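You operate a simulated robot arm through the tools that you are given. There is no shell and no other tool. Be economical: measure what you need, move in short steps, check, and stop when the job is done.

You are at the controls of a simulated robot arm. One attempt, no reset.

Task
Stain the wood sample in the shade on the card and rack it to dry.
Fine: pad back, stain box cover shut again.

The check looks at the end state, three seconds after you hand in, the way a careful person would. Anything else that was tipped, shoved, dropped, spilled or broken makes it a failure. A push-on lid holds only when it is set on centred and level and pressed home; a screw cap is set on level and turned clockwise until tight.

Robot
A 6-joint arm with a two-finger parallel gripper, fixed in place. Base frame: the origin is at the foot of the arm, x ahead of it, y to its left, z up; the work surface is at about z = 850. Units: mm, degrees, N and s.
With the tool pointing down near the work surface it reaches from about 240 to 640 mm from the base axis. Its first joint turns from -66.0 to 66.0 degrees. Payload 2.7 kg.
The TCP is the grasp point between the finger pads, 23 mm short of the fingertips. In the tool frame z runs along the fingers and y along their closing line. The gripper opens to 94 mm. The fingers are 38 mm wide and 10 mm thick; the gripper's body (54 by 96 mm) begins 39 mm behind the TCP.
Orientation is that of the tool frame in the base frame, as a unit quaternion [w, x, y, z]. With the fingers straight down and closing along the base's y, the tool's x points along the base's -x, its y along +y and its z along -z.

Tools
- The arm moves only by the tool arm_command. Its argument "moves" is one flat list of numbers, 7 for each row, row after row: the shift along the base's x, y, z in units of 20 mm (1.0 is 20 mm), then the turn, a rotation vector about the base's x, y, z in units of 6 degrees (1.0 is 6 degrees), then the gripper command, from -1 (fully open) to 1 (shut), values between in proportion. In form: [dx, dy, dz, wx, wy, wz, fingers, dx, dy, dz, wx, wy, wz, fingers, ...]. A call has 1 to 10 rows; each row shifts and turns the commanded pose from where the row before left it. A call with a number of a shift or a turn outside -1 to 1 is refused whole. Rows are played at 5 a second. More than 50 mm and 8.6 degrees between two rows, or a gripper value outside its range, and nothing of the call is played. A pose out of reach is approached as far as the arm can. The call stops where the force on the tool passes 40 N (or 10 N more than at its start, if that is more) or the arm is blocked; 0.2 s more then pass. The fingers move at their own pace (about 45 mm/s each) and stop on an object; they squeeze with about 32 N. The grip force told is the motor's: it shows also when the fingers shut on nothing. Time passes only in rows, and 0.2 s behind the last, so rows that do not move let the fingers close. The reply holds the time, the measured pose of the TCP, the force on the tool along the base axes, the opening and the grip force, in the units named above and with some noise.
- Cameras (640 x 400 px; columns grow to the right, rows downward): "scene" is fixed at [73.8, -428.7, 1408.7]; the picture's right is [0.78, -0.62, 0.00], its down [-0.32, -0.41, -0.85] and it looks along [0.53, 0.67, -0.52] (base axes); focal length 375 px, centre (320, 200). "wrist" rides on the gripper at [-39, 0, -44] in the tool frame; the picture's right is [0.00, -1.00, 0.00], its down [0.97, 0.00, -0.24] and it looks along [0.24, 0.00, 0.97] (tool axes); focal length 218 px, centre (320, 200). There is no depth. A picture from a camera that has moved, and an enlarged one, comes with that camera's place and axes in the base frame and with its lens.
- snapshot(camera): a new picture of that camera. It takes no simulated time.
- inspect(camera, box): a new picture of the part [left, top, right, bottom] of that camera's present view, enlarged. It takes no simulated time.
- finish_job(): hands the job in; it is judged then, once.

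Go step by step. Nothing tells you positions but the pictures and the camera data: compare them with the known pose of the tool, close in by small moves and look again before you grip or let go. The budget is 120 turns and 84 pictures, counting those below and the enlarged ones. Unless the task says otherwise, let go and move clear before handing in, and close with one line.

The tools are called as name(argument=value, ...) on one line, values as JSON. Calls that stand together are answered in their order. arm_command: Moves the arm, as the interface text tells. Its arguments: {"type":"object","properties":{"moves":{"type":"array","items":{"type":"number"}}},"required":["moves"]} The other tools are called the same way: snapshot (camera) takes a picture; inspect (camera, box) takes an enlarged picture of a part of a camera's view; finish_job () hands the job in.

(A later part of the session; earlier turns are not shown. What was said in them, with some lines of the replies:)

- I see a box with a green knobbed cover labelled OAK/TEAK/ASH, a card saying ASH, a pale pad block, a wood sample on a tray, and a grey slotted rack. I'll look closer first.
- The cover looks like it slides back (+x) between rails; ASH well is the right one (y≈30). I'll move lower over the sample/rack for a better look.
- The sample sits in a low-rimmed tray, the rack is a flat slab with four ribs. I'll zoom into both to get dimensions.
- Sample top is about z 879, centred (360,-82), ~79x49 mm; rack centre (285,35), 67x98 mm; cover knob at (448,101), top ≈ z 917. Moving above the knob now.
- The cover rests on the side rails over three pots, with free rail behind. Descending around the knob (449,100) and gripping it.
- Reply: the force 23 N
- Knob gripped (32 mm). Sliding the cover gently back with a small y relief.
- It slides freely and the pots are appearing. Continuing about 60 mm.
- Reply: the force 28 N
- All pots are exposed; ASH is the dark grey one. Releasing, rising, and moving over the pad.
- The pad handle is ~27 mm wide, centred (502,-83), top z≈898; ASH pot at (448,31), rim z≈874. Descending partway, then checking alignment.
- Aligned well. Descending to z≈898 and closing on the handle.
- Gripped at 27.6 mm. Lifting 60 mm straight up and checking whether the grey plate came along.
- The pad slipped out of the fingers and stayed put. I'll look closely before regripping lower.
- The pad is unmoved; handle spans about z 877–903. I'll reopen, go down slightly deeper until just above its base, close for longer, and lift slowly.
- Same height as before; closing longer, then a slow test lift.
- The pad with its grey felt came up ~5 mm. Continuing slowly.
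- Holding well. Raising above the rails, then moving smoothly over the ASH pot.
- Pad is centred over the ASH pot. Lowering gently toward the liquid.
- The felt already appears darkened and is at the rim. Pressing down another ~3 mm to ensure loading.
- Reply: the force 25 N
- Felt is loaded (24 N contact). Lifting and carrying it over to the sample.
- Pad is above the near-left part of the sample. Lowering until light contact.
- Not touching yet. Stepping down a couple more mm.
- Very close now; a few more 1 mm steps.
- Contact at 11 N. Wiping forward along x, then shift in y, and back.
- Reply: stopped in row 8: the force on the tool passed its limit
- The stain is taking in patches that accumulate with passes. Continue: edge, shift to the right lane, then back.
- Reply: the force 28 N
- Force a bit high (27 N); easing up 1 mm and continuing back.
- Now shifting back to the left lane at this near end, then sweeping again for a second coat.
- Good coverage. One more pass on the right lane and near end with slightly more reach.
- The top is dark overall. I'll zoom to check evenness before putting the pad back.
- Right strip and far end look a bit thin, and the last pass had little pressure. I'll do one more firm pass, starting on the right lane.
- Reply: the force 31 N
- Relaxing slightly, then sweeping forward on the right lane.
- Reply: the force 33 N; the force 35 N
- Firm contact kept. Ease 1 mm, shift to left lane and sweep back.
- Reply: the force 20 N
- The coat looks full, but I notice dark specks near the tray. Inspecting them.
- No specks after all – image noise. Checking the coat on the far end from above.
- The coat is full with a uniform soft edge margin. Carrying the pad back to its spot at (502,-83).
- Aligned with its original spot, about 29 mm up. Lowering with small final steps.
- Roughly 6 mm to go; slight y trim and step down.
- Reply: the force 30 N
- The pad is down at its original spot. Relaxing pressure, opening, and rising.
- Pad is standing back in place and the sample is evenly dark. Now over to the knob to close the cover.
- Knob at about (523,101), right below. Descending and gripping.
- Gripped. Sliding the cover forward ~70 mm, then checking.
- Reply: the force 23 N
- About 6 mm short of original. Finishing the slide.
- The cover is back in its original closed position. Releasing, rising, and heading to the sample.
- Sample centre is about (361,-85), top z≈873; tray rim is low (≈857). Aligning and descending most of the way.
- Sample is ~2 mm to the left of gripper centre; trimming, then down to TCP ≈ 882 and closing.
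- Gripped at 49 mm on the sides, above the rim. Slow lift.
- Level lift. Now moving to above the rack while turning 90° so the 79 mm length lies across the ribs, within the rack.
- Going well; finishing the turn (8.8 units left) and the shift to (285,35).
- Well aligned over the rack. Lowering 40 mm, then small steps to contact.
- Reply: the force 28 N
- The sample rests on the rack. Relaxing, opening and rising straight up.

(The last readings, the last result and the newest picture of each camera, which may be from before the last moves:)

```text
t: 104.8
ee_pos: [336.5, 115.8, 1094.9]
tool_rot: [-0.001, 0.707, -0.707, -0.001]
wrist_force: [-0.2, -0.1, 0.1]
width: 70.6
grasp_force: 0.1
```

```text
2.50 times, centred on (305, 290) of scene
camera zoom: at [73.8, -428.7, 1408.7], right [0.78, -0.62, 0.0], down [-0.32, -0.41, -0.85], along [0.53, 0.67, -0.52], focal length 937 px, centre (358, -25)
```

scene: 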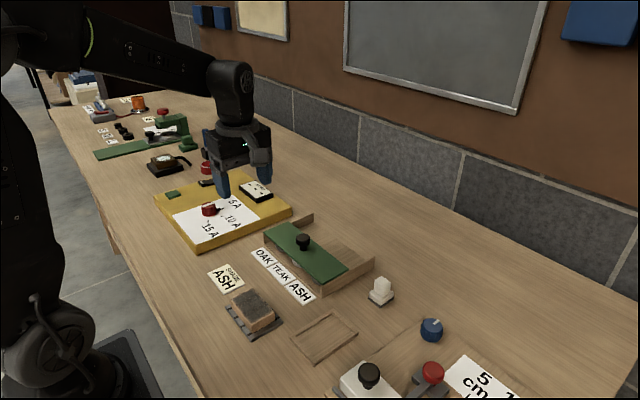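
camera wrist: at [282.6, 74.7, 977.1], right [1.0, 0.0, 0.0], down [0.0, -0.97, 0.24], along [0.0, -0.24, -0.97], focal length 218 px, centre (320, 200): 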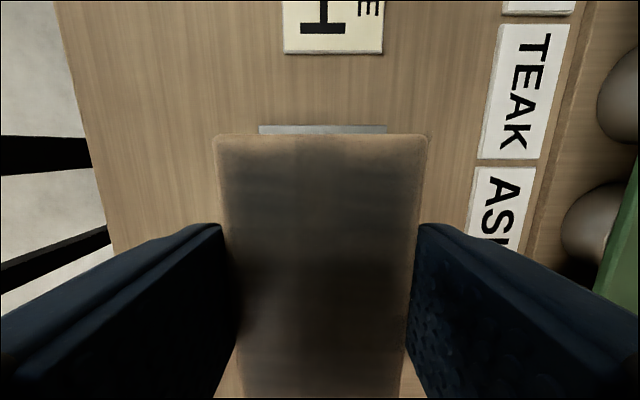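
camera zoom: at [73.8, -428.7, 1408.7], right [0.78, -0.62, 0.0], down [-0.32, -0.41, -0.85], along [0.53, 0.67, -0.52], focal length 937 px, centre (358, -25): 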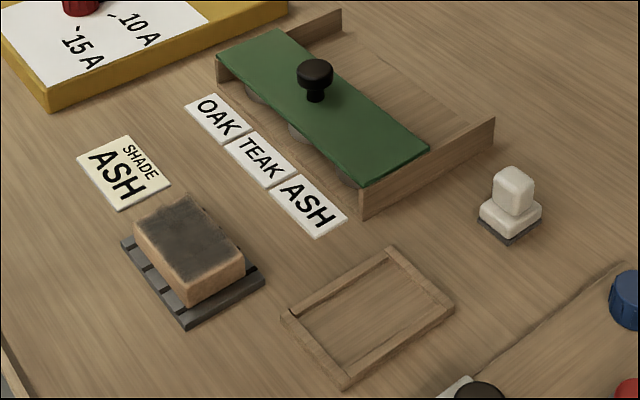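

Everything looks right; one close look at the cover and coat before handing in.

inspect(camera="scene", box=[215, 270, 300, 345])

inspect(camera="scene", box=[240, 180, 400, 300])

```text
5.33 times, centred on (258, 308) of scene
camera zoom: at [73.8, -428.7, 1408.7], right [0.78, -0.62, 0.0], down [-0.32, -0.41, -0.85], along [0.53, 0.67, -0.52], focal length 1999 px, centre (653, -373)
```

zoom: 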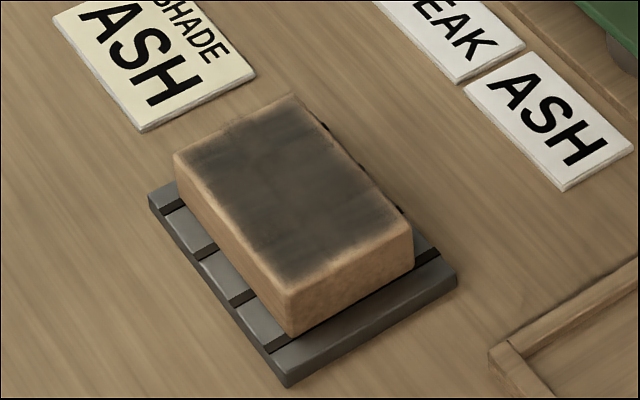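

```text
3.33 times, centred on (320, 240) of scene
camera zoom: at [73.8, -428.7, 1408.7], right [0.78, -0.62, 0.0], down [-0.32, -0.41, -0.85], along [0.53, 0.67, -0.52], focal length 1250 px, centre (320, 67)
```

zoom: 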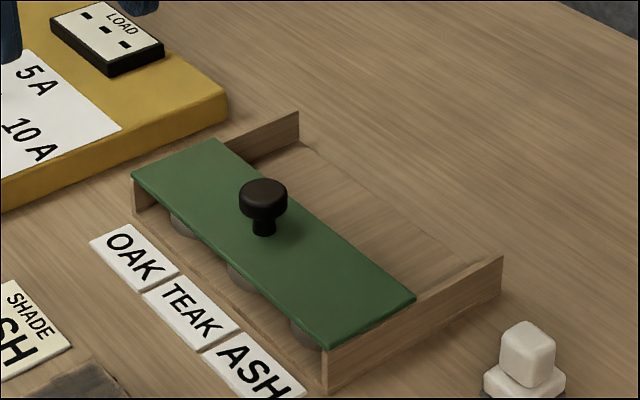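

The sample is evenly stained and lying flat on the rack, the cover is back where it started, the pad is in its place, and the arm is clear. Handing in.

finish_job()

```text
The job is handed in.
```

The wood sample is stained in the ASH shade and lying flat on the drying rack. The pad is back in its spot, the stain box cover is shut, and I saw nothing else tipped, moved or spilled.
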